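You operate a simulated robot arm through the tools that you are given. There is no shell and no other tool.

Carry out the task below with a simulated robot arm. There is one attempt and no reset: what you move stays moved.

TASK
Press the ball-shaped dough piece on the tray by the press flat and put it back there.
Fine: use the dough press and leave its tray shut.

The check looks at the end state, three seconds after you hand in, the way a careful person would. Anything else that was tipped, shoved, dropped, spilled or broken makes it a failure.

THE ROBOT
A 6-joint arm with a two-finger parallel gripper, fixed in place. Base frame: the origin is at the foot of the arm, x ahead of it, y to its left, z up. Readings come in mm, rad, newtons and seconds.
Its first joint turns from -2.897 to 2.897 rad. Payload 3.91 kg.
Tool frame: the origin (TCP) lies between the finger pads and is the grasp point; the fingertips stand 30 mm ahead of it; z points along the fingers, y is the line along which they close. The gripper opens to 110 mm. The fingers are 20 mm wide and 10 mm thick; the gripper's body (48 by 112 mm) begins 55 mm behind the TCP.
Orientation is told as [roll, pitch, yaw] about the base's x, y, z axes, in that order, counted from this pose: with the fingers straight down and closing along the base's y, the tool's x points along the base's -x, its y along +y and its z along -z.

THE INTERFACE
- The arm moves only by the tool play_rows. Its argument "targets" is one flat list of numbers, 6 for each row, row after row: the shift along the base's x, y, z in units of 400 mm (1.0 is 400 mm), then the turn, a rotation vector about the base's x, y, z in units of 180 degrees (1.0 is 180 degrees). In form: [tx, ty, tz, ax, ay, az, tx, ty, tz, ax, ay, az, ...]. A call has 1 to 20 rows; each row is the pose to reach, as a shift and turn from the pose commanded when the call began. "gripper" is the closure, from 0 (fully open) to 1 (shut), set as the call begins (left out, the last holds). A call with a number of a shift or a turn outside -1 to 1 is refused whole. A row lasts 0.2 s, in which the tool goes at most 50 mm and 0.15 rad; a call with a longer step from one row to the next is refused whole, and so is a gripper value outside its range. Where a pose cannot be reached the arm comes as near as it can. A force on the tool above 40 N (or 10 N above the force at the start of the call, whichever is more), or a blocked arm, ends the call early, and 0.2 s more pass. The fingers move at their own pace (about 153 mm/s each) and stop on an object; they squeeze with about 43 N. The grip force told is the motor's: it shows also when the fingers shut on nothing. Time passes only in rows, and 0.2 s behind the last, so rows that repeat a pose let the fingers close. The reply holds the time, the measured pose of the TCP, the force on the tool along the base axes, the opening and the grip force, in the units named above and with some noise, with the torque about the TCP (base axes, N m) and any sound that the robot's microphone picked up.
- Cameras (640 x 400 px; columns grow to the right, rows downward): "scene" is fixed at [400.5, -648.8, 1406.8]; the picture's right is [0.26, 0.97, 0.00], its down [0.95, -0.26, -0.18] and it looks along [-0.18, 0.05, -0.98] (base axes); focal length 214 px, centre (320, 200). "wrist" rides on the gripper at [73, 17, -103] in the tool frame; the picture's right is [-0.23, 0.97, 0.00], its down [-0.76, -0.18, -0.62] and it looks along [-0.61, -0.14, 0.78] (tool axes); focal length 222 px, centre (320, 200).
- snapshot(camera): a new picture of that camera. It takes no simulated time.
- point_at(camera, pixels): for up to 12 pixels [column, row] of the newest picture of that camera ("zoom" is the newest enlarged one), the place [x, y, z] in the base frame of the surface seen there, good to about 2 mm. It takes no simulated time.
- enlarge(camera, box): a new picture of the part [left, top, right, bottom] of that camera's present view, enlarged. It takes no simulated time.
- job_done(): hands the job in; it is judged then, once.

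Unless the task says otherwise, let go and move clear before handing in.

The tools are called as a command line: name --argument value ..., lists and objects as JSON in quotes. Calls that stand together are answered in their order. play_rows: Moves the arm, as the interface text tells. Its arguments: {"type":"object","properties":{"targets":{"type":"array","items":{"type":"number"}},"gripper":{"type":"number"}},"required":["targets"]} The other tools are called the same way: snapshot (camera) takes a picture; point_at (camera, pixels) gives the place of the surface under pixels of a picture; enlarge (camera, box) takes an enlarged picture of a part of a camera's view; job_done () hands the job in.

At the start:

```text
t: 0.0
tool_pos: [261.6, -395.0, 1267.3]
tool_rot: [0.0, 0.002, 0.0]
wrist_force: [0.1, -0.3, 0.7]
wrist_torque: [0.02, 0.0, -0.03]
gripper_width: 109.7
grip_force: 0.0
```

scene: 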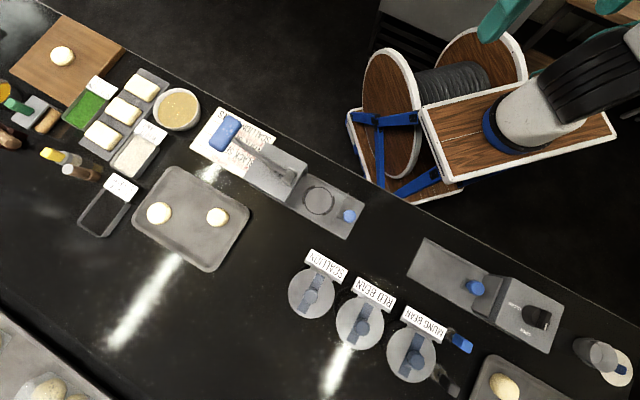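
wrist: 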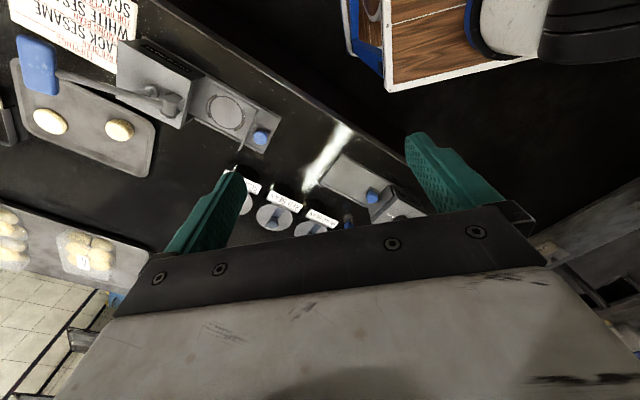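

The scene shows a press with a blue lever around (225,130)-(350,215), a second machine around (410,240)-(565,350), and a tray with two dough pieces at (159,213) and (217,217). I'll enlarge these areas to understand them.

enlarge --camera "scene" --box '[180, 90, 380, 250]'

enlarge --camera "scene" --box '[390, 220, 640, 400]'

enlarge --camera "scene" --box '[0, 0, 270, 290]'

enlarge --camera "wrist" --box '[0, 0, 320, 200]'

```text
2.50 times, centred on (280, 170) of scene
```

zoom: 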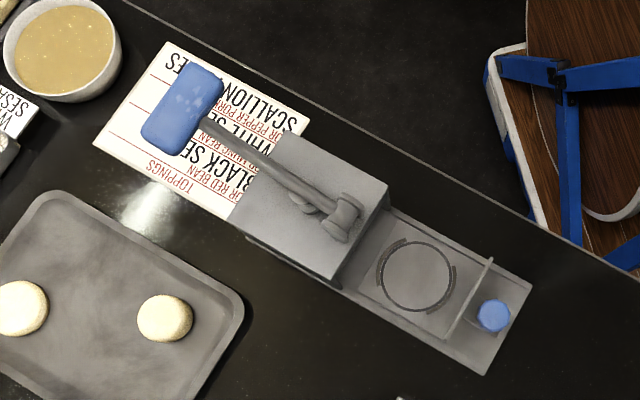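

```text
2.22 times, centred on (515, 310) of scene
```

zoom: 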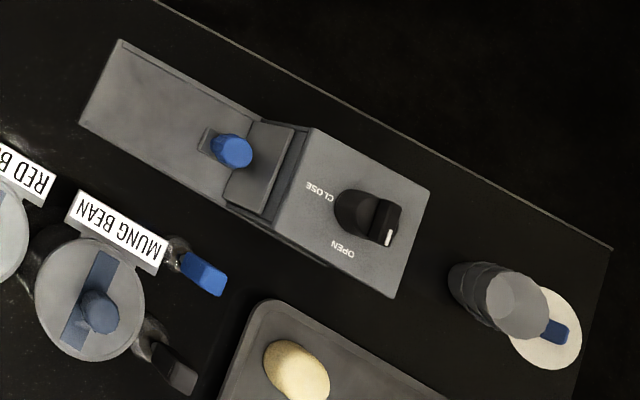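

```text
1.38 times, centred on (135, 145) of scene
```

zoom: 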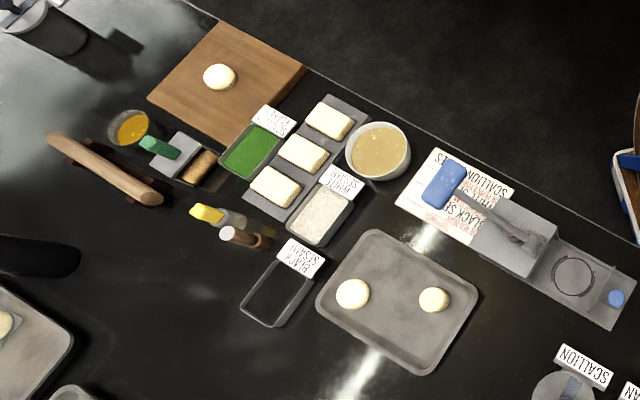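

```text
2.00 times, centred on (160, 100) of wrist
```

zoom: 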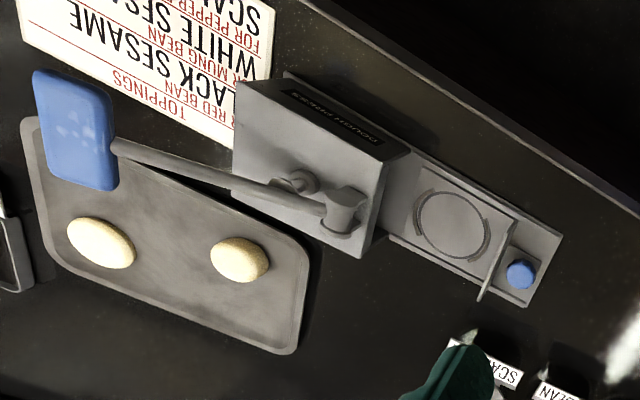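

The dough press is the machine with the blue lever (zoom label "DOUGH PRESS") and an open drawer carrying a ring at (318,201). I'll measure the dough pieces, press, lever and drawer.

point_at --camera "scene" --pixels '[[159, 213], [217, 217], [185, 215], [225, 133], [270, 165], [288, 177], [318, 201], [349, 216], [335, 204], [345, 235], [180, 180], [290, 160]]'

enlarge --camera "scene" --box '[130, 160, 255, 275]'

enlarge --camera "scene" --box '[240, 140, 370, 245]'

```text
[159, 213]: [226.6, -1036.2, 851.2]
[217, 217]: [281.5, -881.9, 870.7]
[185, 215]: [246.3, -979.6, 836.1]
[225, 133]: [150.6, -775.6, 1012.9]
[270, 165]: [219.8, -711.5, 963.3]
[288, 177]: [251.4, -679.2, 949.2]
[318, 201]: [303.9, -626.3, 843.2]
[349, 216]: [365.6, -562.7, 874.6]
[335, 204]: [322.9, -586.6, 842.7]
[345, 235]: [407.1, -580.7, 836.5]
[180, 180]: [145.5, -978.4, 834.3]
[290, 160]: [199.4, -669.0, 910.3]
```

```text
3.48 times, centred on (192, 218) of scene
```

zoom: 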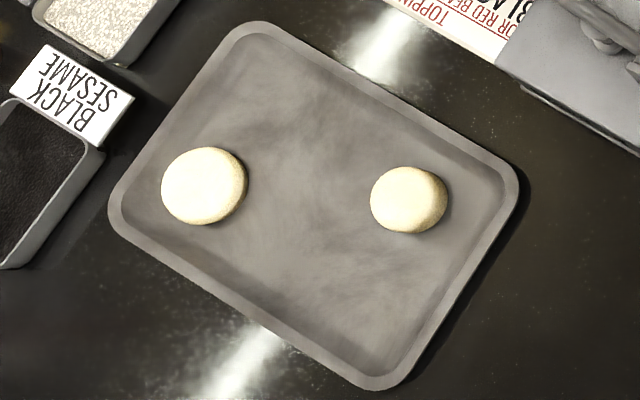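

```text
3.81 times, centred on (305, 192) of scene
```

zoom: 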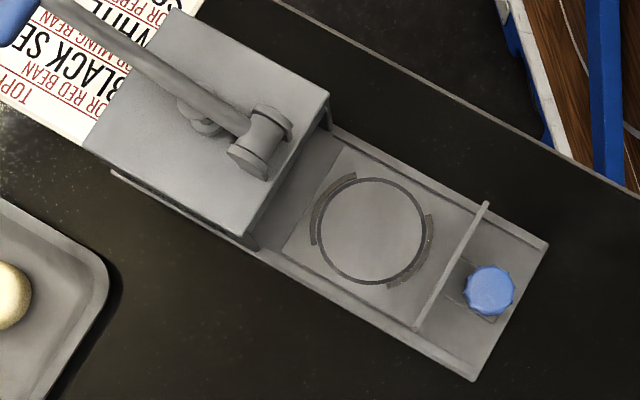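

The right piece on the tray (217,217) is the ball (top z≈871, about 36 mm above the tray). The left one (159,213) is already flat, about 16 mm high. The press drawer is pulled out and the lever is up. I'll move the wrist camera nearer to look at the press mechanism.

play_rows --targets '[-0.0525, -0.0619, -0.05, 0, 0, -0.02225, -0.105, -0.1238, -0.1, 0, 0, -0.0445, -0.1575, -0.1857, -0.15, 0, 0, -0.06675, -0.21, -0.2476, -0.2, 0, 0, -0.089, -0.2625, -0.3095, -0.25, 0, 0, -0.11125, -0.315, -0.3714, -0.3, 0, 0, -0.1335, -0.3675, -0.4333, -0.35, 0, 0, -0.15575, -0.42, -0.495, -0.4, 0, 0, -0.178]' --gripper 0

snapshot --camera "wrist"

snapshot --camera "scene"

```text
t: 1.8
tool_pos: [97.3, -593.2, 1107.3]
tool_rot: [-0.003, 0.0, -0.559]
wrist_force: [0.9, 1.1, 0.0]
wrist_torque: [-0.04, -0.01, -0.01]
gripper_width: 110.0
grip_force: 0.1
```

```text
taken
```

wrist: 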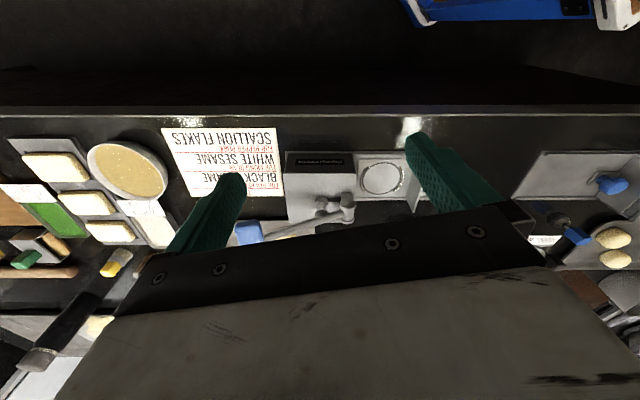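

```text
taken
```

scene: 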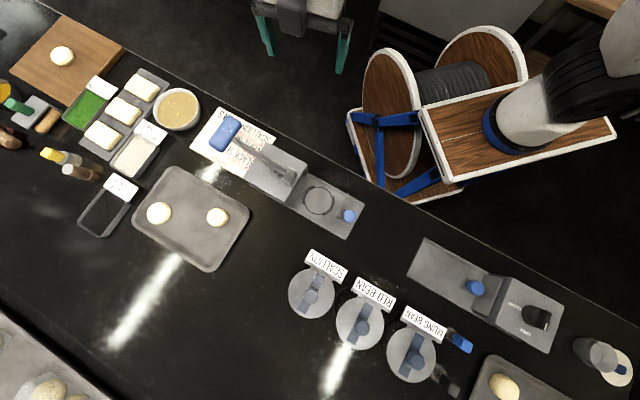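

The wrist picture is upside down relative to the counter, and the gripper hides its lower half. The press shows at (290-400,150-220), so I'll enlarge that part.

enlarge --camera "wrist" --box '[220, 130, 430, 250]'

enlarge --camera "scene" --box '[195, 100, 375, 245]'

```text
3.05 times, centred on (325, 190) of wrist
```

zoom: 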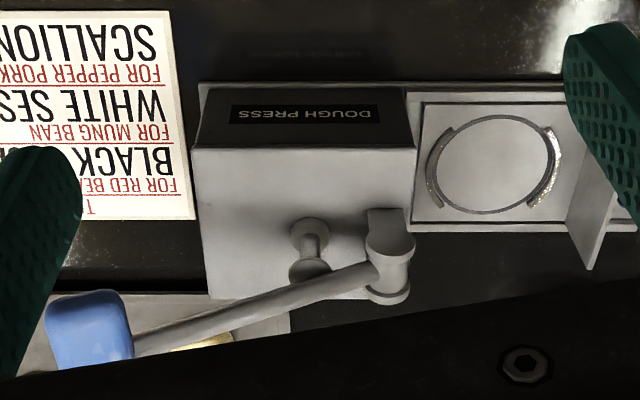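

```text
2.76 times, centred on (285, 172) of scene
```

zoom: 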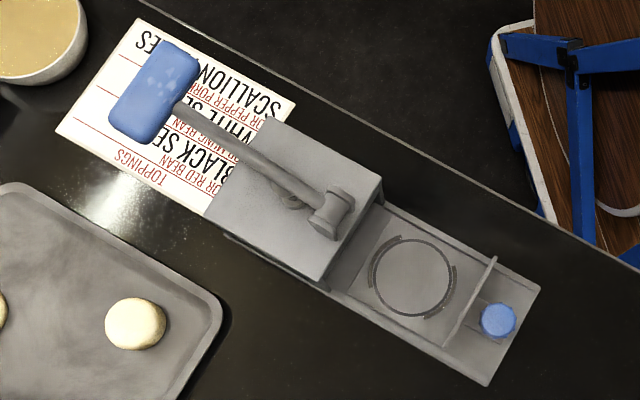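

The lever is hinged at the post on the front edge of the box (zoom 390,250), with a plunger under it at (310,240) and the blue handle at the back. The drawer ring has raised arcs on the ±u sides (u is the drawer axis), so the dough should be gripped across the drawer. I'll measure details in the zoom pictures.

point_at --camera "zoom" --pixels '[[411, 278], [408, 236], [408, 312], [373, 268], [449, 280], [468, 300], [496, 258], [420, 350], [498, 318], [330, 210], [325, 280], [370, 180]]'

enlarge --camera "wrist" --box '[220, 130, 430, 250]'

```text
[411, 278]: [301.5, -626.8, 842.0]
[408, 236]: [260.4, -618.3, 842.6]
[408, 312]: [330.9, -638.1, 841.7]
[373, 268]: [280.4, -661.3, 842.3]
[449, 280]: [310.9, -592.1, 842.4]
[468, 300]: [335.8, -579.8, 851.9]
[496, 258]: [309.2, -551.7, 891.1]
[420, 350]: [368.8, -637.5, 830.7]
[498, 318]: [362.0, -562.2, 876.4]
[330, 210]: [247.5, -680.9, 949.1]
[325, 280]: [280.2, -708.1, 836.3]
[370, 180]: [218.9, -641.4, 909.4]
```

```text
3.05 times, centred on (325, 190) of wrist
```

zoom: 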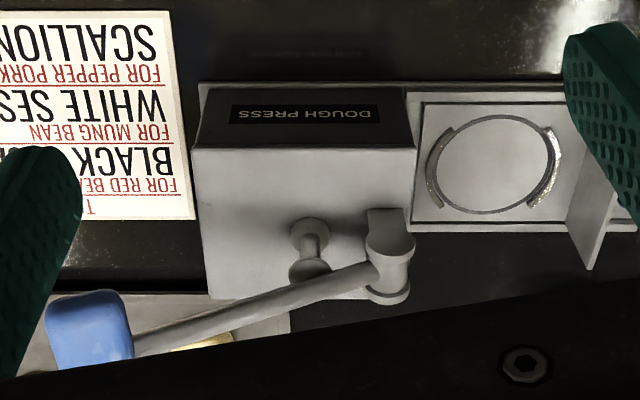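

point_at --camera "zoom" --pixels '[[95, 315], [60, 310], [95, 350], [385, 240], [312, 228], [407, 160], [195, 160], [210, 290], [450, 135], [553, 150], [440, 195], [575, 220]]'

```text
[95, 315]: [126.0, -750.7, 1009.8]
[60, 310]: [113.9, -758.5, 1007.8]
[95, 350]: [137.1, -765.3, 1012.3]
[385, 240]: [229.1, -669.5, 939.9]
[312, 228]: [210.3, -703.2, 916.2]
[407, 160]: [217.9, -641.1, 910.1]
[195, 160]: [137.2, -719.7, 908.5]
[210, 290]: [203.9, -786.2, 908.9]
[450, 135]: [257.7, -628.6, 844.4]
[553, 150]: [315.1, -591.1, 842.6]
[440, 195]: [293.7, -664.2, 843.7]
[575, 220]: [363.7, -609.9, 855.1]
```

Key places so far (u along the drawer, v across): ring centre at (301.5,-626.8,842), fence top 891, knob at (363,-562,876), handle at about (145,-770,1012). I'll now go high over the ball at about (278,-888) with yaw -135°, so the fingers close across the drawer axis and the camera stays on the side away from the press box.

play_rows --targets '[0.0355, -0.0567, 0, 0, 0, -0.044, 0.0709, -0.1135, 0, 0, 0, -0.088, 0.1064, -0.1702, 0, 0, 0, -0.132, 0.1418, -0.2269, 0, 0, 0, -0.176, 0.1773, -0.2837, 0, 0, 0, -0.22, 0.2128, -0.3404, 0, 0, 0, -0.264, 0.2482, -0.3971, 0, 0, 0, -0.308, 0.2837, -0.4538, 0, 0, 0, -0.352, 0.3192, -0.5106, 0, 0, 0, -0.396, 0.3546, -0.5673, 0, 0, 0, -0.44, 0.39, -0.624, 0, 0, 0, -0.484, 0.4255, -0.6808, 0, 0, 0, -0.528, 0.461, -0.7375, 0, 0, 0, -0.572, 0.461, -0.7375, 0, 0, 0, -0.572]'

snapshot --camera "wrist"

snapshot --camera "scene"

```text
t: 4.8
tool_pos: [275.8, -846.1, 1093.6]
tool_rot: [0.0, -0.001, -2.357]
wrist_force: [0.9, -0.7, -0.6]
wrist_torque: [0.03, 0.02, 0.0]
gripper_width: 110.1
grip_force: 0.0
out of reach, approached as far as the arm can: row 12, 13, 14
```

```text
taken
```

wrist: 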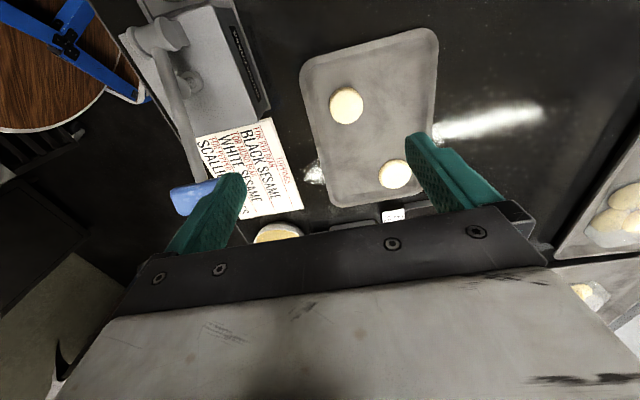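

```text
taken
```

scene: 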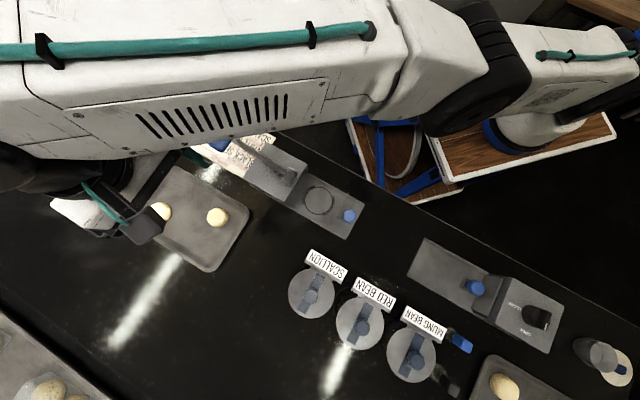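

The arm hit its reach limit at this height (TCP 275.8,-846.1,1093.6), but it reaches further lower down. The ball is at wrist pixel (346,105) and the flat piece at (394,172), so I'll measure the ball from this angle too.

enlarge --camera "wrist" --box '[280, 20, 460, 220]'

point_at --camera "wrist" --pixels '[[346, 105], [333, 105], [359, 106], [346, 92], [346, 119], [394, 172], [318, 105], [380, 105], [435, 100]]'

```text
2.00 times, centred on (370, 120) of wrist
```

zoom: 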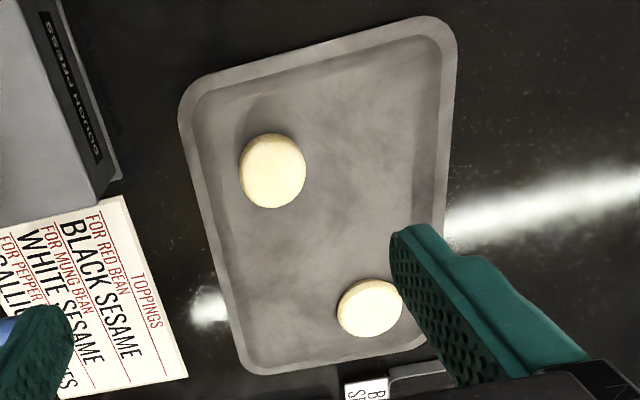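

```text
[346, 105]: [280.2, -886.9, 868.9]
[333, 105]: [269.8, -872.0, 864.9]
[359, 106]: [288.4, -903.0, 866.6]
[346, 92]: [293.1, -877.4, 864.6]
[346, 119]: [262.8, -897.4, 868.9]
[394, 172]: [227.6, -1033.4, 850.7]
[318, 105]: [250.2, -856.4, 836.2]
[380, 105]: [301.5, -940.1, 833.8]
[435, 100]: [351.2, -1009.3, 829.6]
```

The ball centre is about (279,-887), top z≈870, with the tray at ≈835. Before I descend, I'll measure the forearm height over the lever, since it passes over the press.

point_at --camera "scene" --pixels '[[60, 80], [150, 70], [250, 60], [340, 60], [100, 145], [230, 120], [330, 95], [20, 170], [90, 180], [140, 230], [75, 210], [430, 60]]'

enlarge --camera "scene" --box '[0, 60, 300, 260]'

```text
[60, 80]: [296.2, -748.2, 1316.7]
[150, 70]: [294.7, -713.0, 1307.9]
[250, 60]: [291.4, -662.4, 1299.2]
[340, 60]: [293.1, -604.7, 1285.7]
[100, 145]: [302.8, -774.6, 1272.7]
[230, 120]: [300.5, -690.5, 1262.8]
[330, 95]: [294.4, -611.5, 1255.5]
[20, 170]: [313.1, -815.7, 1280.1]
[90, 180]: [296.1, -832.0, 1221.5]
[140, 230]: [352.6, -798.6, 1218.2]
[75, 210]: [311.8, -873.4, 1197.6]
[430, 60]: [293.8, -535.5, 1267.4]
```

```text
2.00 times, centred on (150, 160) of scene
```

zoom: 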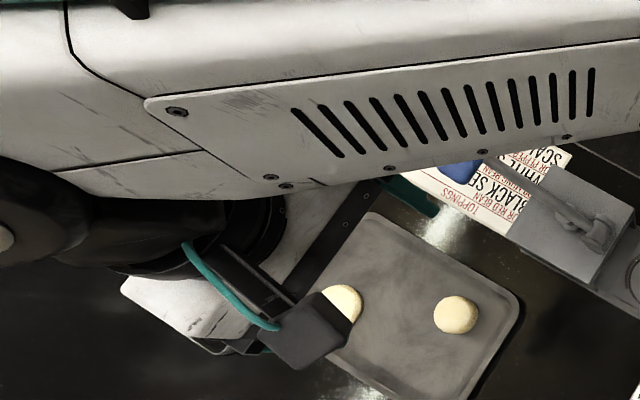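

point_at --camera "scene" --pixels '[[510, 130], [550, 120], [590, 130], [450, 160], [570, 80], [600, 50], [480, 60], [500, 90], [540, 50], [620, 60], [380, 180], [440, 110]]'

snapshot --camera "scene"

```text
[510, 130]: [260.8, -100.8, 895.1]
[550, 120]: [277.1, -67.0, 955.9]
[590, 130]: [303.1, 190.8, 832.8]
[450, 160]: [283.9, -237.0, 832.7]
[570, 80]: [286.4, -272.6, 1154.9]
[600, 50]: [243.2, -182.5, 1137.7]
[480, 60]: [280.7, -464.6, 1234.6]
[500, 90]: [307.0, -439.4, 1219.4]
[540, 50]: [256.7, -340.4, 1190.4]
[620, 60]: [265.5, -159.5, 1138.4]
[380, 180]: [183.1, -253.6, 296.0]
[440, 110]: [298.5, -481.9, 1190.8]
```

```text
taken
```

scene: 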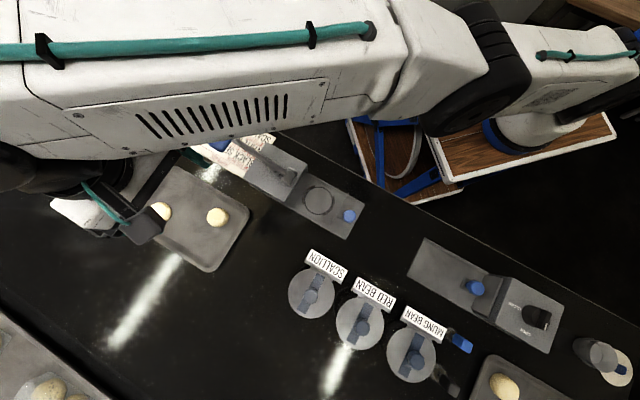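

The arm's shoulder sits around (270,-60) and the forearm underside is roughly 100 mm above the TCP, so I'll descend in stages and check the clearance to the lever. First I go down about 100 mm.

play_rows --targets '[0, 0, -0.08, 0, 0, 0, 0, 0, -0.16, 0, 0, 0, 0, 0, -0.24, 0, 0, 0, 0, 0, -0.3, 0, 0, 0, 0, 0, -0.3, 0, 0, 0]'

snapshot --camera "scene"

snapshot --camera "wrist"

```text
t: 6.0
tool_pos: [277.3, -847.0, 970.5]
tool_rot: [0.001, -0.001, -2.353]
wrist_force: [0.0, 0.1, 0.2]
wrist_torque: [0.02, 0.03, 0.02]
gripper_width: 110.1
grip_force: 0.0
```

```text
taken
```

scene: 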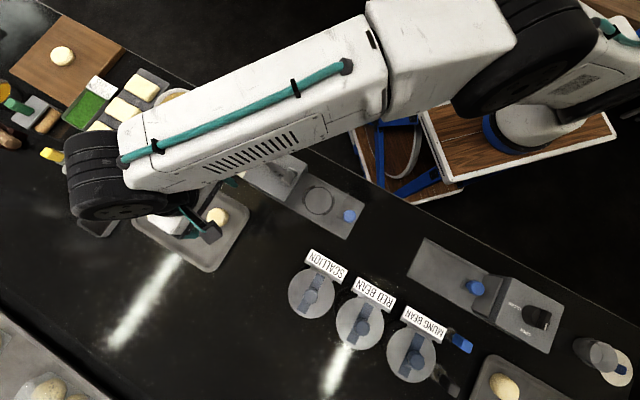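

```text
taken
```

wrist: 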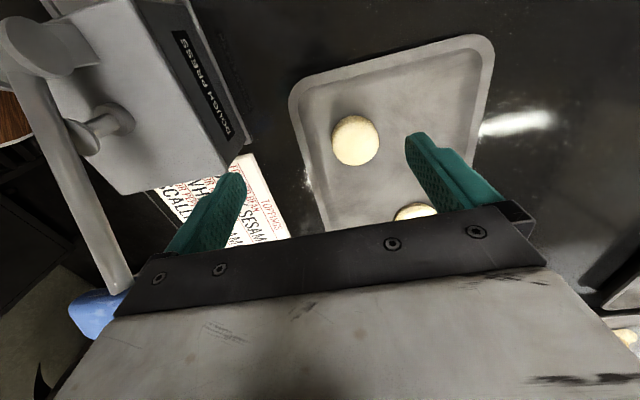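

The commanded pose follows the reached one (now 277.3,-847.0,970.5). Now I'll measure the forearm above the lever.

point_at --camera "scene" --pixels '[[160, 140], [160, 165], [200, 150], [200, 178], [250, 120], [250, 155], [300, 100], [300, 135], [100, 190], [120, 210], [350, 50], [420, 90]]'

enlarge --camera "scene" --box '[60, 60, 330, 260]'

```text
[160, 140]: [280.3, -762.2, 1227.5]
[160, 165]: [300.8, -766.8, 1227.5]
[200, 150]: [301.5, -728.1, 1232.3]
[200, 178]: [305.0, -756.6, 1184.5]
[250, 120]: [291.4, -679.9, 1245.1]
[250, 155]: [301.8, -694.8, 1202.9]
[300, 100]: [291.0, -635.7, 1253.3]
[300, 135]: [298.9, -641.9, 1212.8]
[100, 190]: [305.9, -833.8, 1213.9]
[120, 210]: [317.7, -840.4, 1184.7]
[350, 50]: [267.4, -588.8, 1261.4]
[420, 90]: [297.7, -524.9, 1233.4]
```

```text
2.00 times, centred on (195, 160) of scene
```

zoom: 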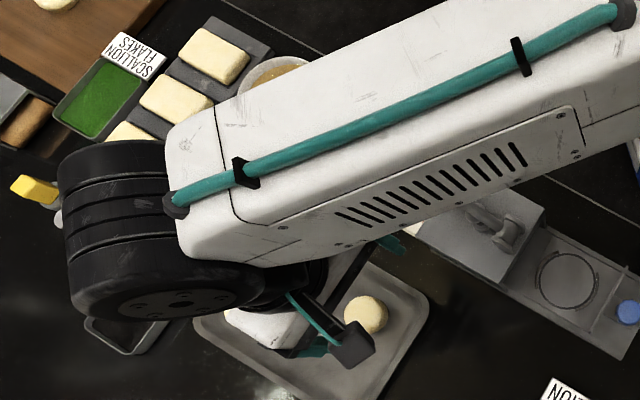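

The forearm underside is about 190 mm above the TCP, so it clears the lever (1013) even with the TCP at 870. I'll move over the ball at TCP z≈920 and check alignment.

play_rows --targets '[0.0025, -0.05, -0.02, 0, 0, 0, 0.005, -0.1, -0.06, 0, 0, 0, 0.005, -0.1, -0.125, 0, 0, 0, 0.005, -0.1, -0.125, 0, 0, 0]'

snapshot --camera "wrist"

snapshot --camera "scene"

```text
t: 7.0
tool_pos: [278.1, -884.3, 920.7]
tool_rot: [-0.001, -0.001, -2.353]
wrist_force: [-0.4, 0.0, 0.1]
wrist_torque: [-0.01, 0.0, 0.0]
gripper_width: 109.8
grip_force: 0.2
out of reach, approached as far as the arm can: row 2
```

```text
taken
```

wrist: 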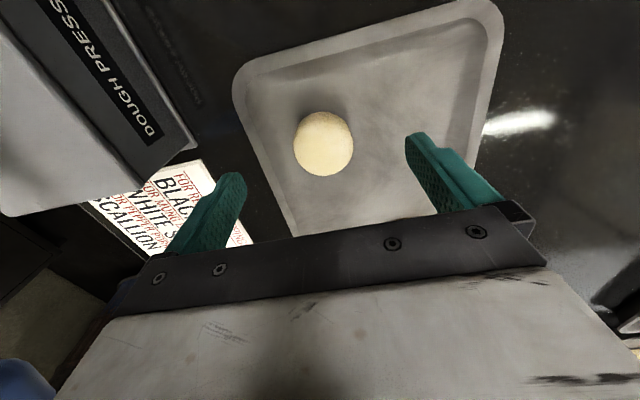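

```text
taken
```

scene: 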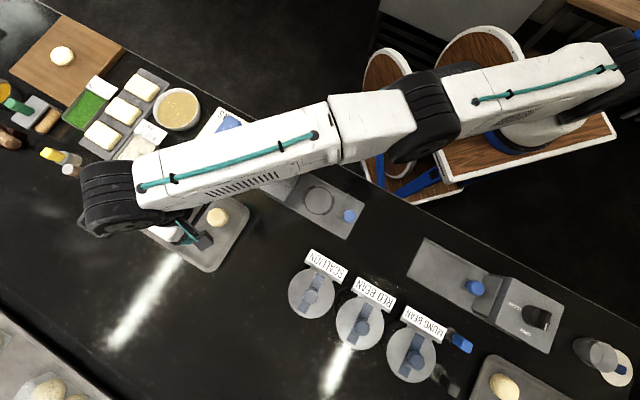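

The ball appears between the fingers at wrist (323,143). I'll re-measure it and the forearm.

point_at --camera "wrist" --pixels '[[323, 143], [298, 147], [349, 142], [323, 116], [323, 168], [290, 180], [370, 180], [330, 90]]'

point_at --camera "scene" --pixels '[[200, 170], [200, 195], [250, 150], [250, 182], [300, 160], [110, 210], [130, 228]]'

```text
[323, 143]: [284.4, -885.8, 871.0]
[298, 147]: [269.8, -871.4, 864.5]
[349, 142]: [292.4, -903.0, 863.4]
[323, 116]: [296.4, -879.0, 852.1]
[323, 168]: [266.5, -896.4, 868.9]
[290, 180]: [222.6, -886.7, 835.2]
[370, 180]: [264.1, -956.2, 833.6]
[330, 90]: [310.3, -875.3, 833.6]
```

```text
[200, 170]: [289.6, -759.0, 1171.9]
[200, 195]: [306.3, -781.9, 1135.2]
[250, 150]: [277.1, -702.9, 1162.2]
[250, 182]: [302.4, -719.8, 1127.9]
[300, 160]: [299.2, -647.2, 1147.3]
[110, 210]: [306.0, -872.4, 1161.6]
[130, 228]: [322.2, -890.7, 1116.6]
```

The forearm underside is still well above the lever (about 1070+ against about 985 below it). The ball centre is about (277,-891), so I'll shift slightly and lower to z≈895, then check again.

play_rows --targets '[-0.0025, -0.0165, -0.03, 0, 0, 0, -0.0025, -0.0165, -0.065, 0, 0, 0, -0.0025, -0.0165, -0.065, 0, 0, 0]'

snapshot --camera "wrist"

enlarge --camera "scene" --box '[60, 100, 330, 270]'

```text
t: 7.8
tool_pos: [277.3, -889.6, 894.1]
tool_rot: [0.0, 0.002, -2.354]
wrist_force: [-0.5, -0.6, 0.2]
wrist_torque: [0.0, 0.01, 0.03]
gripper_width: 110.2
grip_force: 0.0
out of reach, approached as far as the arm can: row 1, 2, 3
```

```text
taken
```

wrist: 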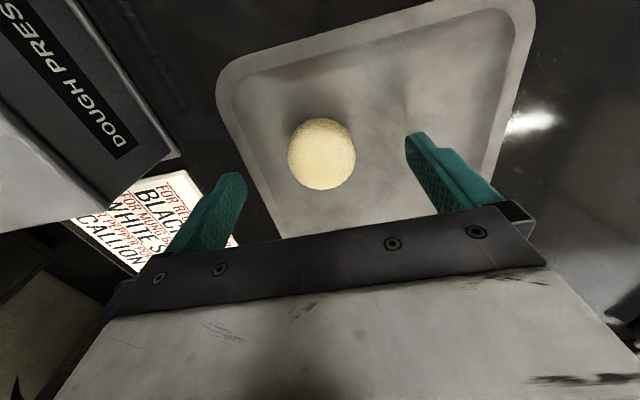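

```text
2.35 times, centred on (195, 185) of scene
```

zoom: 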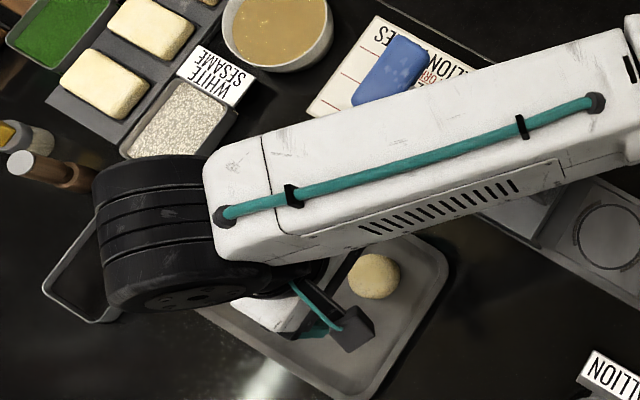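

point_at --camera "zoom" --pixels '[[430, 120], [450, 205], [450, 225], [500, 80], [540, 180], [540, 190], [300, 240], [300, 255], [400, 75], [380, 100]]'

point_at --camera "wrist" --pixels '[[321, 155], [290, 155], [354, 155], [325, 120], [321, 186], [332, 120]]'

```text
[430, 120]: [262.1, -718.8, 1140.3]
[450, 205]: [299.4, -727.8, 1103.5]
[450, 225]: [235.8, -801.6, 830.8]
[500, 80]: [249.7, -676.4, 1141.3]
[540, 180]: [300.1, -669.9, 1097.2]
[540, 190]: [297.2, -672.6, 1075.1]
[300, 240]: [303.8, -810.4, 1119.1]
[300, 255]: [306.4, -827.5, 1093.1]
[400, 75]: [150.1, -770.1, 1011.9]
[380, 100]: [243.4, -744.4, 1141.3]
```

```text
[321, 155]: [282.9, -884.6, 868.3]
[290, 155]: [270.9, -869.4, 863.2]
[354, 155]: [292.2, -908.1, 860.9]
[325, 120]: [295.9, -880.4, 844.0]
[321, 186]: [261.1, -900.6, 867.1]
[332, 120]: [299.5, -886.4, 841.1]
```

The forearm clears (underside ≈1070). I'll lower to TCP z≈870 around the ball, then close moderately.

play_rows --targets '[-0.001, -0.004, -0.03, 0, 0, 0, -0.001, -0.004, -0.06, 0, 0, 0, -0.001, -0.004, -0.06, 0, 0, 0]'

snapshot --camera "wrist"

```text
t: 8.6
tool_pos: [276.0, -890.7, 876.3]
tool_rot: [0.001, -0.001, -2.354]
wrist_force: [-1.4, 4.7, 30.6]
wrist_torque: [1.39, 1.23, -0.12]
gripper_width: 109.9
grip_force: 0.0
```

```text
taken
```

wrist: 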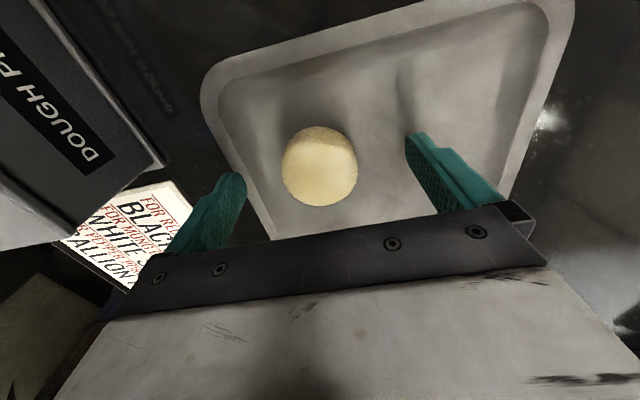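

The force reads 30.6 N upward at z=876, so one fingertip is touching the tray rim (wrist pixel ~(240,180)). I'll go up 20 mm at once, narrow the fingers there, then descend inside the rim.

play_rows --targets '[0, 0, 0.025, 0, 0, 0, 0, 0, 0.065, 0, 0, 0, 0, 0, 0.065, 0, 0, 0]'

snapshot --camera "wrist"

enlarge --camera "scene" --box '[60, 100, 330, 270]'

```text
t: 9.4
tool_pos: [279.2, -889.2, 896.4]
tool_rot: [-0.002, 0.002, -2.353]
wrist_force: [-0.4, -0.4, 0.2]
wrist_torque: [0.01, -0.02, 0.01]
gripper_width: 110.0
grip_force: 0.0
```

```text
taken
```

wrist: 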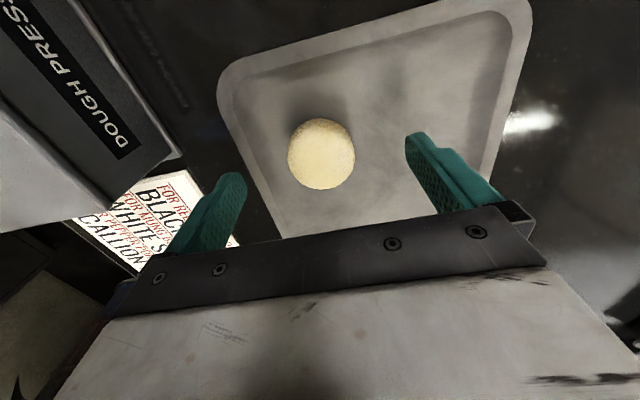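

```text
2.35 times, centred on (195, 185) of scene
```

zoom: 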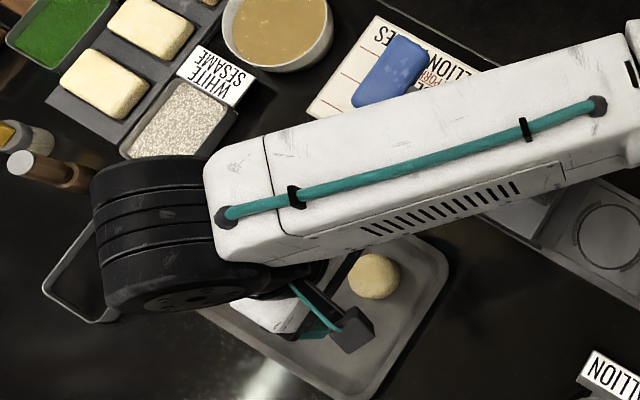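

The force is gone and the tray looks undisturbed. I'll measure the tray's inner rim on the press side to pick a finger opening.

point_at --camera "wrist" --pixels '[[224, 100], [238, 100], [246, 155], [262, 160], [255, 200], [272, 200], [280, 225], [322, 155], [345, 205], [290, 155], [354, 155]]'

```text
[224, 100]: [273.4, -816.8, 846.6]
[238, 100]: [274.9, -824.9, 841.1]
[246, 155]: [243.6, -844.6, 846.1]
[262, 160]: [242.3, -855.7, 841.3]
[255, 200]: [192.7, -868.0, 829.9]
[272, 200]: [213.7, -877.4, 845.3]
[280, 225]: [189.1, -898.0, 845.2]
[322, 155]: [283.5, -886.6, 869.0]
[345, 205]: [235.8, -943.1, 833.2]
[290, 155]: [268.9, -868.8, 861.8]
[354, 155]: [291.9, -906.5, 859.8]
```

Inner rim on the press side is at v≈777 and the ball spans v≈799–855, so an opening of about 68 mm fits inside the rim. I'll set that, centre slightly, and look.

play_rows --targets '[-0.004, -0.008, 0, 0, 0, 0, -0.004, -0.008, 0, 0, 0, 0, -0.004, -0.008, -0.02, 0, 0, 0]' --gripper 0.382

snapshot --camera "wrist"

```text
t: 10.2
tool_pos: [277.4, -889.5, 889.1]
tool_rot: [-0.001, 0.0, -2.355]
wrist_force: [-0.8, -0.5, 0.6]
wrist_torque: [-0.04, 0.04, 0.0]
gripper_width: 68.3
grip_force: 0.0
out of reach, approached as far as the arm can: row 1, 2, 3
```

```text
taken
```

wrist: 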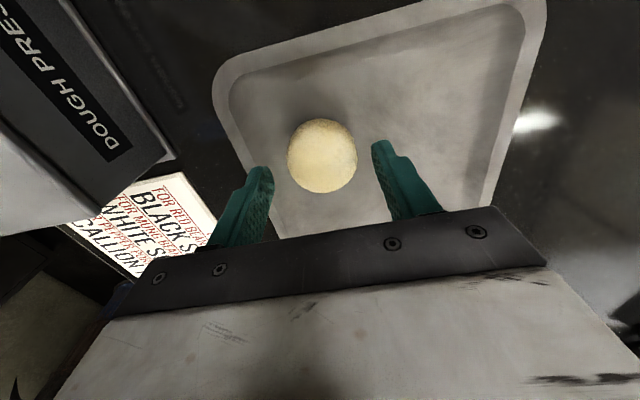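

The ball is centred between the fingertips (ball 288–357, tips 270 and 375, row ~157). I'll descend to z≈872.

play_rows --targets '[0, 0, -0.02, 0, 0, 0, 0, 0, -0.0425, 0, 0, 0, 0, 0, -0.0425, 0, 0, 0]'

snapshot --camera "wrist"

```text
t: 11.0
tool_pos: [276.0, -889.4, 871.7]
tool_rot: [0.001, 0.0, -2.354]
wrist_force: [-0.3, 0.1, 0.7]
wrist_torque: [-0.02, 0.0, 0.02]
gripper_width: 68.0
grip_force: 0.1
```

```text
taken
```

wrist: 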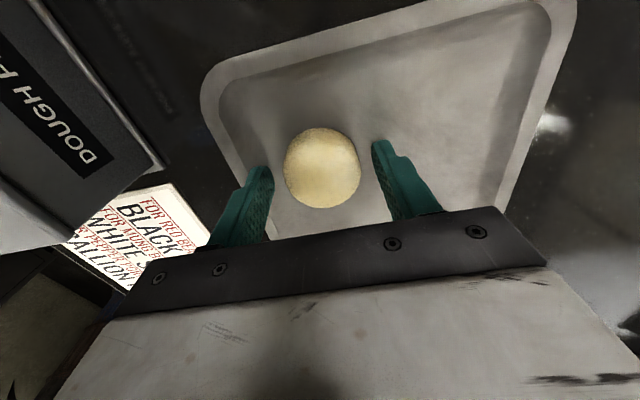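

No contact force. I'll close the fingers gently on the ball.

play_rows --targets '[0, 0, 0, 0, 0, 0, 0, 0, 0, 0, 0, 0]' --gripper 0.55

snapshot --camera "wrist"

```text
t: 11.6
tool_pos: [275.6, -888.9, 871.7]
tool_rot: [-0.003, 0.002, -2.355]
wrist_force: [-0.4, -0.2, 0.2]
wrist_torque: [-0.02, 0.0, -0.01]
gripper_width: 49.5
grip_force: 0.1
```

```text
taken
```

wrist: 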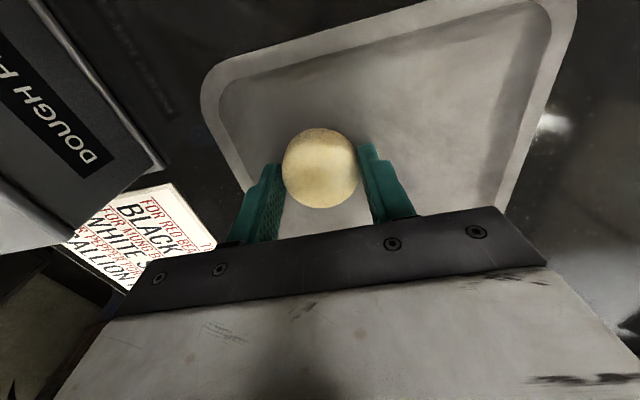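

At 49.5 mm there is still no grip force. I'll close a bit further.

play_rows --targets '[0, 0, 0, 0, 0, 0, 0, 0, 0, 0, 0, 0]' --gripper 0.61

snapshot --camera "wrist"

```text
t: 12.2
tool_pos: [276.2, -888.8, 873.0]
tool_rot: [0.0, 0.002, -2.354]
wrist_force: [0.0, -0.5, -0.3]
wrist_torque: [0.01, 0.0, 0.05]
gripper_width: 47.3
grip_force: 43.3
```

```text
taken
```

wrist: 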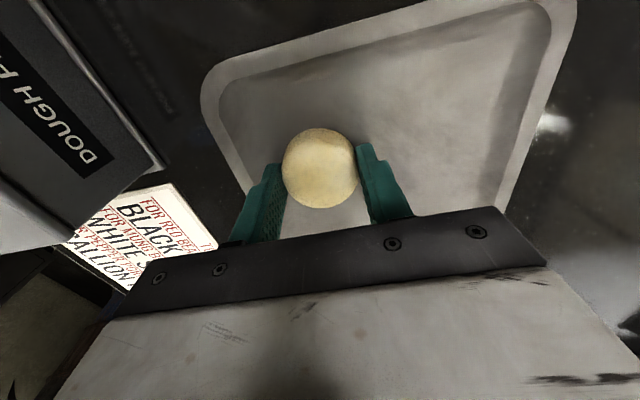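

The ball is held (47.3 mm, 43 N). I'll lift while retracting, because reach shrinks with height, and carry it at z≈1015 to above the drawer ring at (301.5,-627).

play_rows --targets '[0, 0, 0.0375, 0, 0, 0, 0.005, 0.025, 0.1, 0, 0, 0, 0.01, 0.0625, 0.1625, 0, 0, 0, 0.015, 0.1125, 0.2375, 0, 0, 0, 0.02, 0.1875, 0.3, 0, 0, 0, 0.025, 0.275, 0.3625, 0, 0, 0, 0.0325, 0.375, 0.3625, 0, 0, 0, 0.04, 0.475, 0.3625, 0, 0, 0, 0.05, 0.575, 0.3625, 0, 0, 0, 0.0638, 0.655, 0.3625, 0, 0, 0, 0.0638, 0.655, 0.3625, 0, 0, 0]'

snapshot --camera "wrist"

snapshot --camera "scene"

```text
t: 14.6
tool_pos: [289.1, -865.9, 1012.4]
tool_rot: [-0.001, 0.002, -2.355]
wrist_force: [-0.9, 0.5, -0.7]
wrist_torque: [0.04, 0.01, 0.0]
gripper_width: 47.1
grip_force: 43.0
out of reach, approached as far as the arm can: row 2, 3, 4, 5, 6, 7, 8, 9, 10, 11
```

```text
taken
```

wrist: 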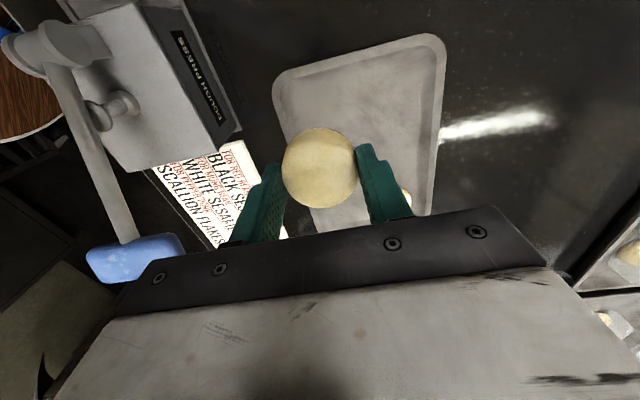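

```text
taken
```

scene: 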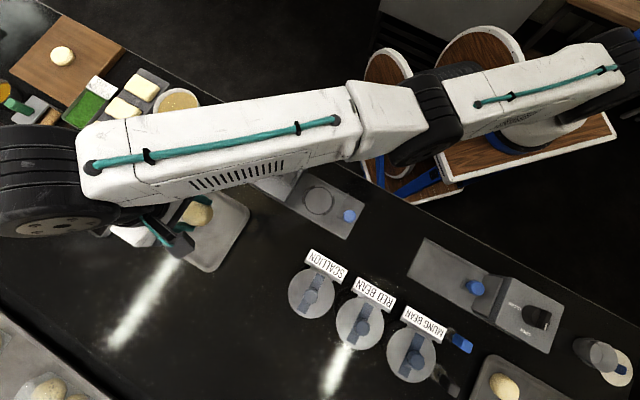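

The ball is held, but the arm stuck at its reach boundary at (289,-866,1012). I'll retract straight toward the base in y from here.

play_rows --targets '[0, 0.02, -0.02, 0, 0, 0, 0, 0.06, -0.03, 0, 0, 0, 0, 0.12, -0.03, 0, 0, 0]'

snapshot --camera "scene"

```text
t: 15.4
tool_pos: [291.2, -868.4, 1005.3]
tool_rot: [-0.002, 0.004, -2.356]
wrist_force: [0.0, -0.4, -0.2]
wrist_torque: [-0.01, 0.01, 0.01]
gripper_width: 47.5
grip_force: 43.1
out of reach, approached as far as the arm can: row 1, 2, 3
```

```text
taken
```

scene: 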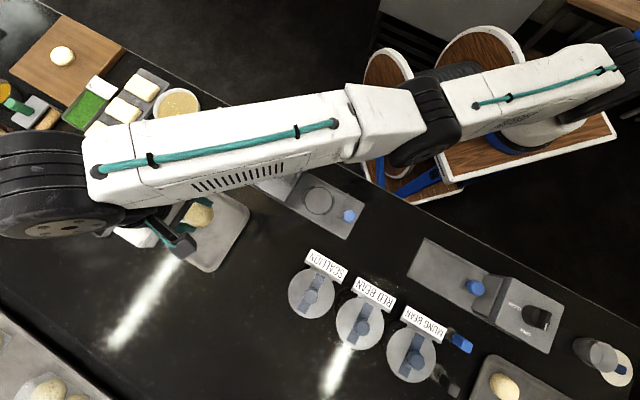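

Straight retraction isn't being solved from this stretched-out pose. Earlier a straight descent freed it, so I'll descend vertically, then retract.

play_rows --targets '[0, 0, -0.05, 0, 0, 0, 0, 0, -0.1, 0, 0, 0, 0, 0, -0.15, 0, 0, 0, 0, 0, -0.15, 0, 0, 0]'

snapshot --camera "scene"

```text
t: 16.4
tool_pos: [292.1, -879.3, 945.9]
tool_rot: [-0.001, 0.002, -2.357]
wrist_force: [-0.1, -0.5, -1.4]
wrist_torque: [-0.02, 0.0, 0.03]
gripper_width: 47.3
grip_force: 43.5
out of reach, approached as far as the arm can: row 1, 2, 3, 4
```

```text
taken
```

scene: 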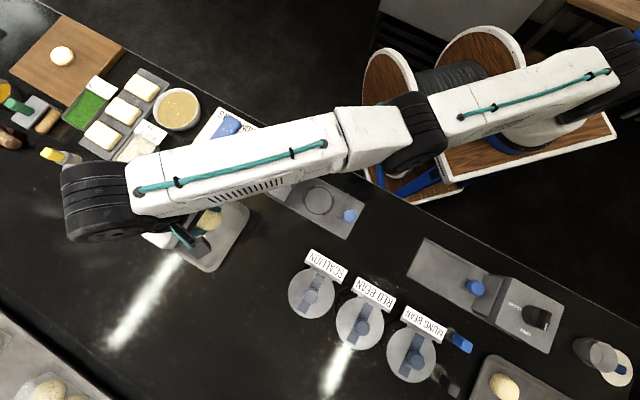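

The arm looks fully stretched. I'll measure heights along the upper arm and forearm to see how the elbow is bent.

point_at --camera "scene" --pixels '[[600, 65], [550, 80], [500, 95], [460, 110], [420, 130], [380, 130], [340, 125], [300, 145], [250, 150], [200, 170], [140, 180], [90, 195]]'

enlarge --camera "scene" --box '[320, 0, 640, 220]'

```text
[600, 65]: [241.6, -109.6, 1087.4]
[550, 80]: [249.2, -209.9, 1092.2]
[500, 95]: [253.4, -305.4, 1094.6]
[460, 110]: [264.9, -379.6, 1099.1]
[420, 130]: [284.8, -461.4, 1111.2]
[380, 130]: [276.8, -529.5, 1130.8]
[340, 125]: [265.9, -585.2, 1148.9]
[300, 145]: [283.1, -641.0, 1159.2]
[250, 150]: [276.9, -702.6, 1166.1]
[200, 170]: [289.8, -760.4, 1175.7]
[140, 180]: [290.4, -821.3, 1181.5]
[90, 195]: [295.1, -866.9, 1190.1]
```

```text
1.82 times, centred on (480, 110) of scene
```

zoom: 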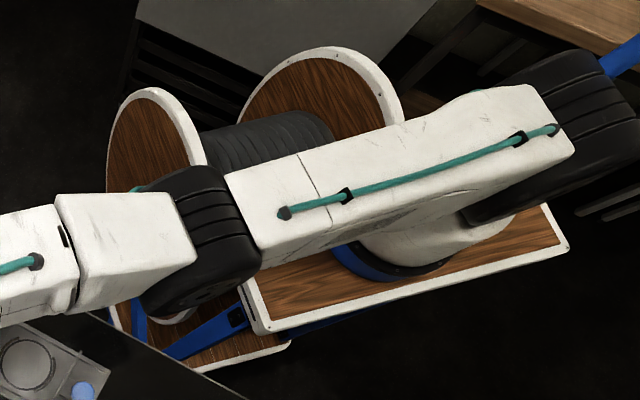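

The upper arm's top is nearly level (1087→1099) while the forearm rises (1131→1181). So the elbow has flipped slightly below the straight line and is probably at its limit. I'll tip the tool a little (fingertips toward the base) while moving the TCP in, which should bring the elbow back through straight to the upper side.

play_rows --targets '[0, 0.07, 0.015, 0.045, 0, 0, 0, 0.14, 0.03, 0.09, 0, 0, 0, 0.21, 0.045, 0.135, 0, 0, 0, 0.21, 0.045, 0.135, 0, 0]'

snapshot --camera "scene"

snapshot --camera "wrist"

```text
t: 17.4
tool_pos: [292.2, -794.7, 964.1]
tool_rot: [-0.31, 0.297, -2.404]
wrist_force: [-0.8, -0.2, -0.7]
wrist_torque: [0.02, -0.02, -0.03]
gripper_width: 47.4
grip_force: 43.5
```

```text
taken
```

scene: 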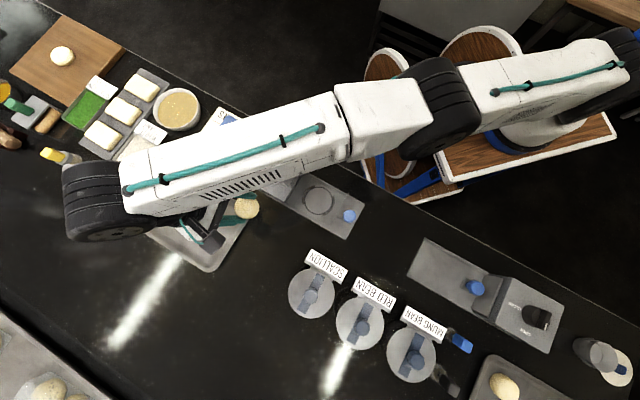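

```text
taken
```

wrist: 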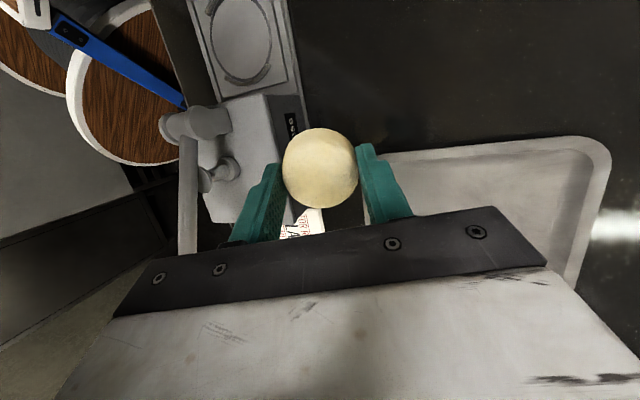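

Reached without complaint and the ball is still held. I'll check the elbow shape now.

point_at --camera "scene" --pixels '[[600, 65], [550, 80], [500, 90], [440, 100], [390, 115], [340, 125], [300, 140], [250, 155], [200, 170], [140, 180]]'

```text
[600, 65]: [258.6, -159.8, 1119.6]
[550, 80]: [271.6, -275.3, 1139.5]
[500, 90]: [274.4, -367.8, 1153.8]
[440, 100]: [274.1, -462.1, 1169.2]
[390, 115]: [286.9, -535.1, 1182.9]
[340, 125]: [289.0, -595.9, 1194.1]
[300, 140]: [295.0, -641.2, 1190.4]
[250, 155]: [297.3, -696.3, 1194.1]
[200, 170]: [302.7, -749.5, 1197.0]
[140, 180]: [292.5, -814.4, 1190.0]
```

The elbow is back on the upper side (upper arm rising at 0.16, forearm nearly level). I'll retract to above the ring at z≈1015 and remove the tilt on the way.

play_rows --targets '[0.003, 0.08, 0.06, 0, 0, 0, 0.006, 0.16, 0.125, 0, 0, 0, 0.01, 0.24, 0.1275, 0, 0, 0, 0.015, 0.3, 0.1275, -0.045, 0, 0, 0.02, 0.36, 0.1275, -0.09, 0, 0, 0.0233, 0.42, 0.1275, -0.135, 0, 0, 0.0233, 0.42, 0.1275, -0.135, 0, 0]'

snapshot --camera "scene"

snapshot --camera "wrist"

```text
t: 19.0
tool_pos: [302.1, -625.6, 1014.6]
tool_rot: [0.0, -0.001, -2.356]
wrist_force: [0.3, -0.5, 0.0]
wrist_torque: [0.01, -0.02, 0.01]
gripper_width: 47.2
grip_force: 42.9
```

```text
taken
```

scene: 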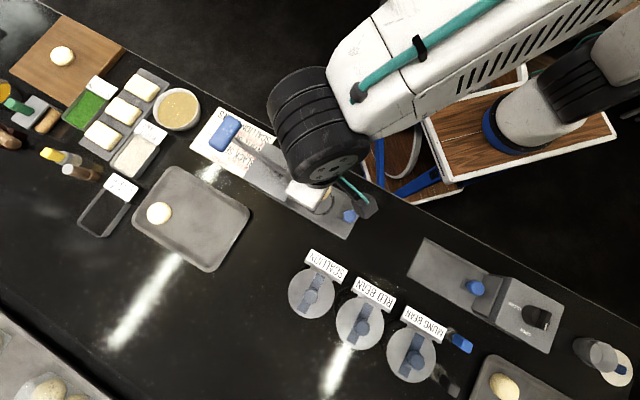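

```text
taken
```

wrist: 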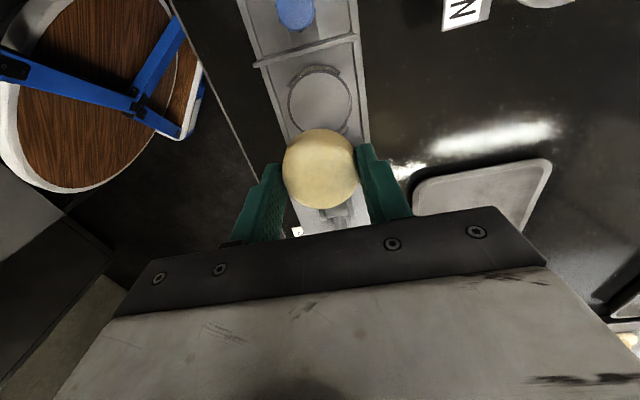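

The ball is over the drawer and the elbow is up. I'll measure the ring precisely, the wrist drum height over the lever, and the ball's offset.

point_at --camera "wrist" --pixels '[[289, 100], [352, 100], [318, 68], [320, 100], [300, 50], [345, 40], [265, 62], [356, 38], [296, 12], [320, 160]]'

point_at --camera "scene" --pixels '[[275, 110], [300, 100], [300, 160], [330, 170], [290, 150], [305, 192], [365, 205], [350, 150]]'

enlarge --camera "scene" --box '[200, 60, 400, 250]'

```text
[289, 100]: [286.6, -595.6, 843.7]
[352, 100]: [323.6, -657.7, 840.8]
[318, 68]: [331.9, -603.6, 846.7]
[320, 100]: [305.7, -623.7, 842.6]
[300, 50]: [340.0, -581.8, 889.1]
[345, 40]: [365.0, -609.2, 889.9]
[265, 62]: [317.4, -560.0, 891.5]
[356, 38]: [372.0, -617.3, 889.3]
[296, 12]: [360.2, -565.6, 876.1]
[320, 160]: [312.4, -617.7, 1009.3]
```

```text
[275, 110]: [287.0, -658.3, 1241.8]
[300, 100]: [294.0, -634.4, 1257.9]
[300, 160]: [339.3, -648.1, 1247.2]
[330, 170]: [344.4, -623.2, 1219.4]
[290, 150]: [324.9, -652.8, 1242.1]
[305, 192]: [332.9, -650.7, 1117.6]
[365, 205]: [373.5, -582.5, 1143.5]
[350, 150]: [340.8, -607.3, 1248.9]
```

```text
2.11 times, centred on (300, 155) of scene
```

zoom: 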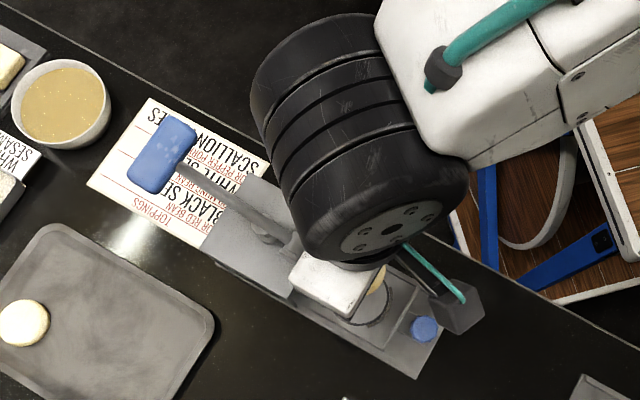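

The ring centre is at u≈-229, v≈657 and the ball sits about 4 mm toward +u from the TCP. I'll move to TCP (299.8,-629.3) and lower to about z=890.

play_rows --targets '[-0.0058, -0.0093, -0.08, 0, 0, 0, -0.0058, -0.0093, -0.16, 0, 0, 0, -0.0058, -0.0093, -0.24, 0, 0, 0, -0.0058, -0.0093, -0.31, 0, 0, 0, -0.0058, -0.0093, -0.31, 0, 0, 0]'

snapshot --camera "wrist"

snapshot --camera "scene"

```text
t: 20.2
tool_pos: [298.9, -629.8, 889.6]
tool_rot: [0.001, -0.001, -2.354]
wrist_force: [0.6, 0.7, -1.2]
wrist_torque: [0.02, -0.01, 0.01]
gripper_width: 47.2
grip_force: 43.1
```

```text
taken
```

wrist: 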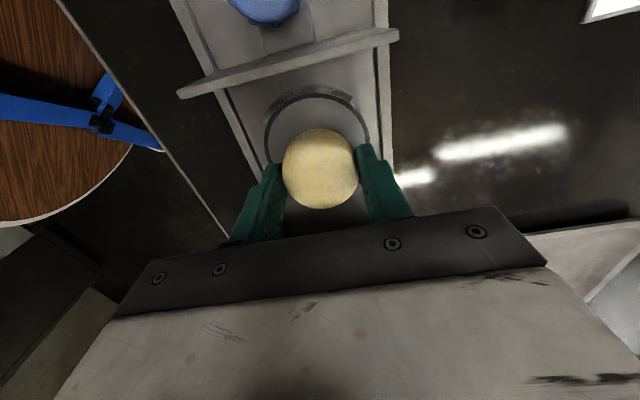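

```text
taken
```

scene: 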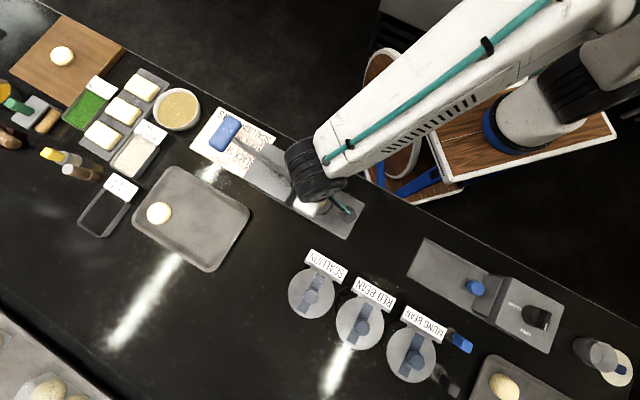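

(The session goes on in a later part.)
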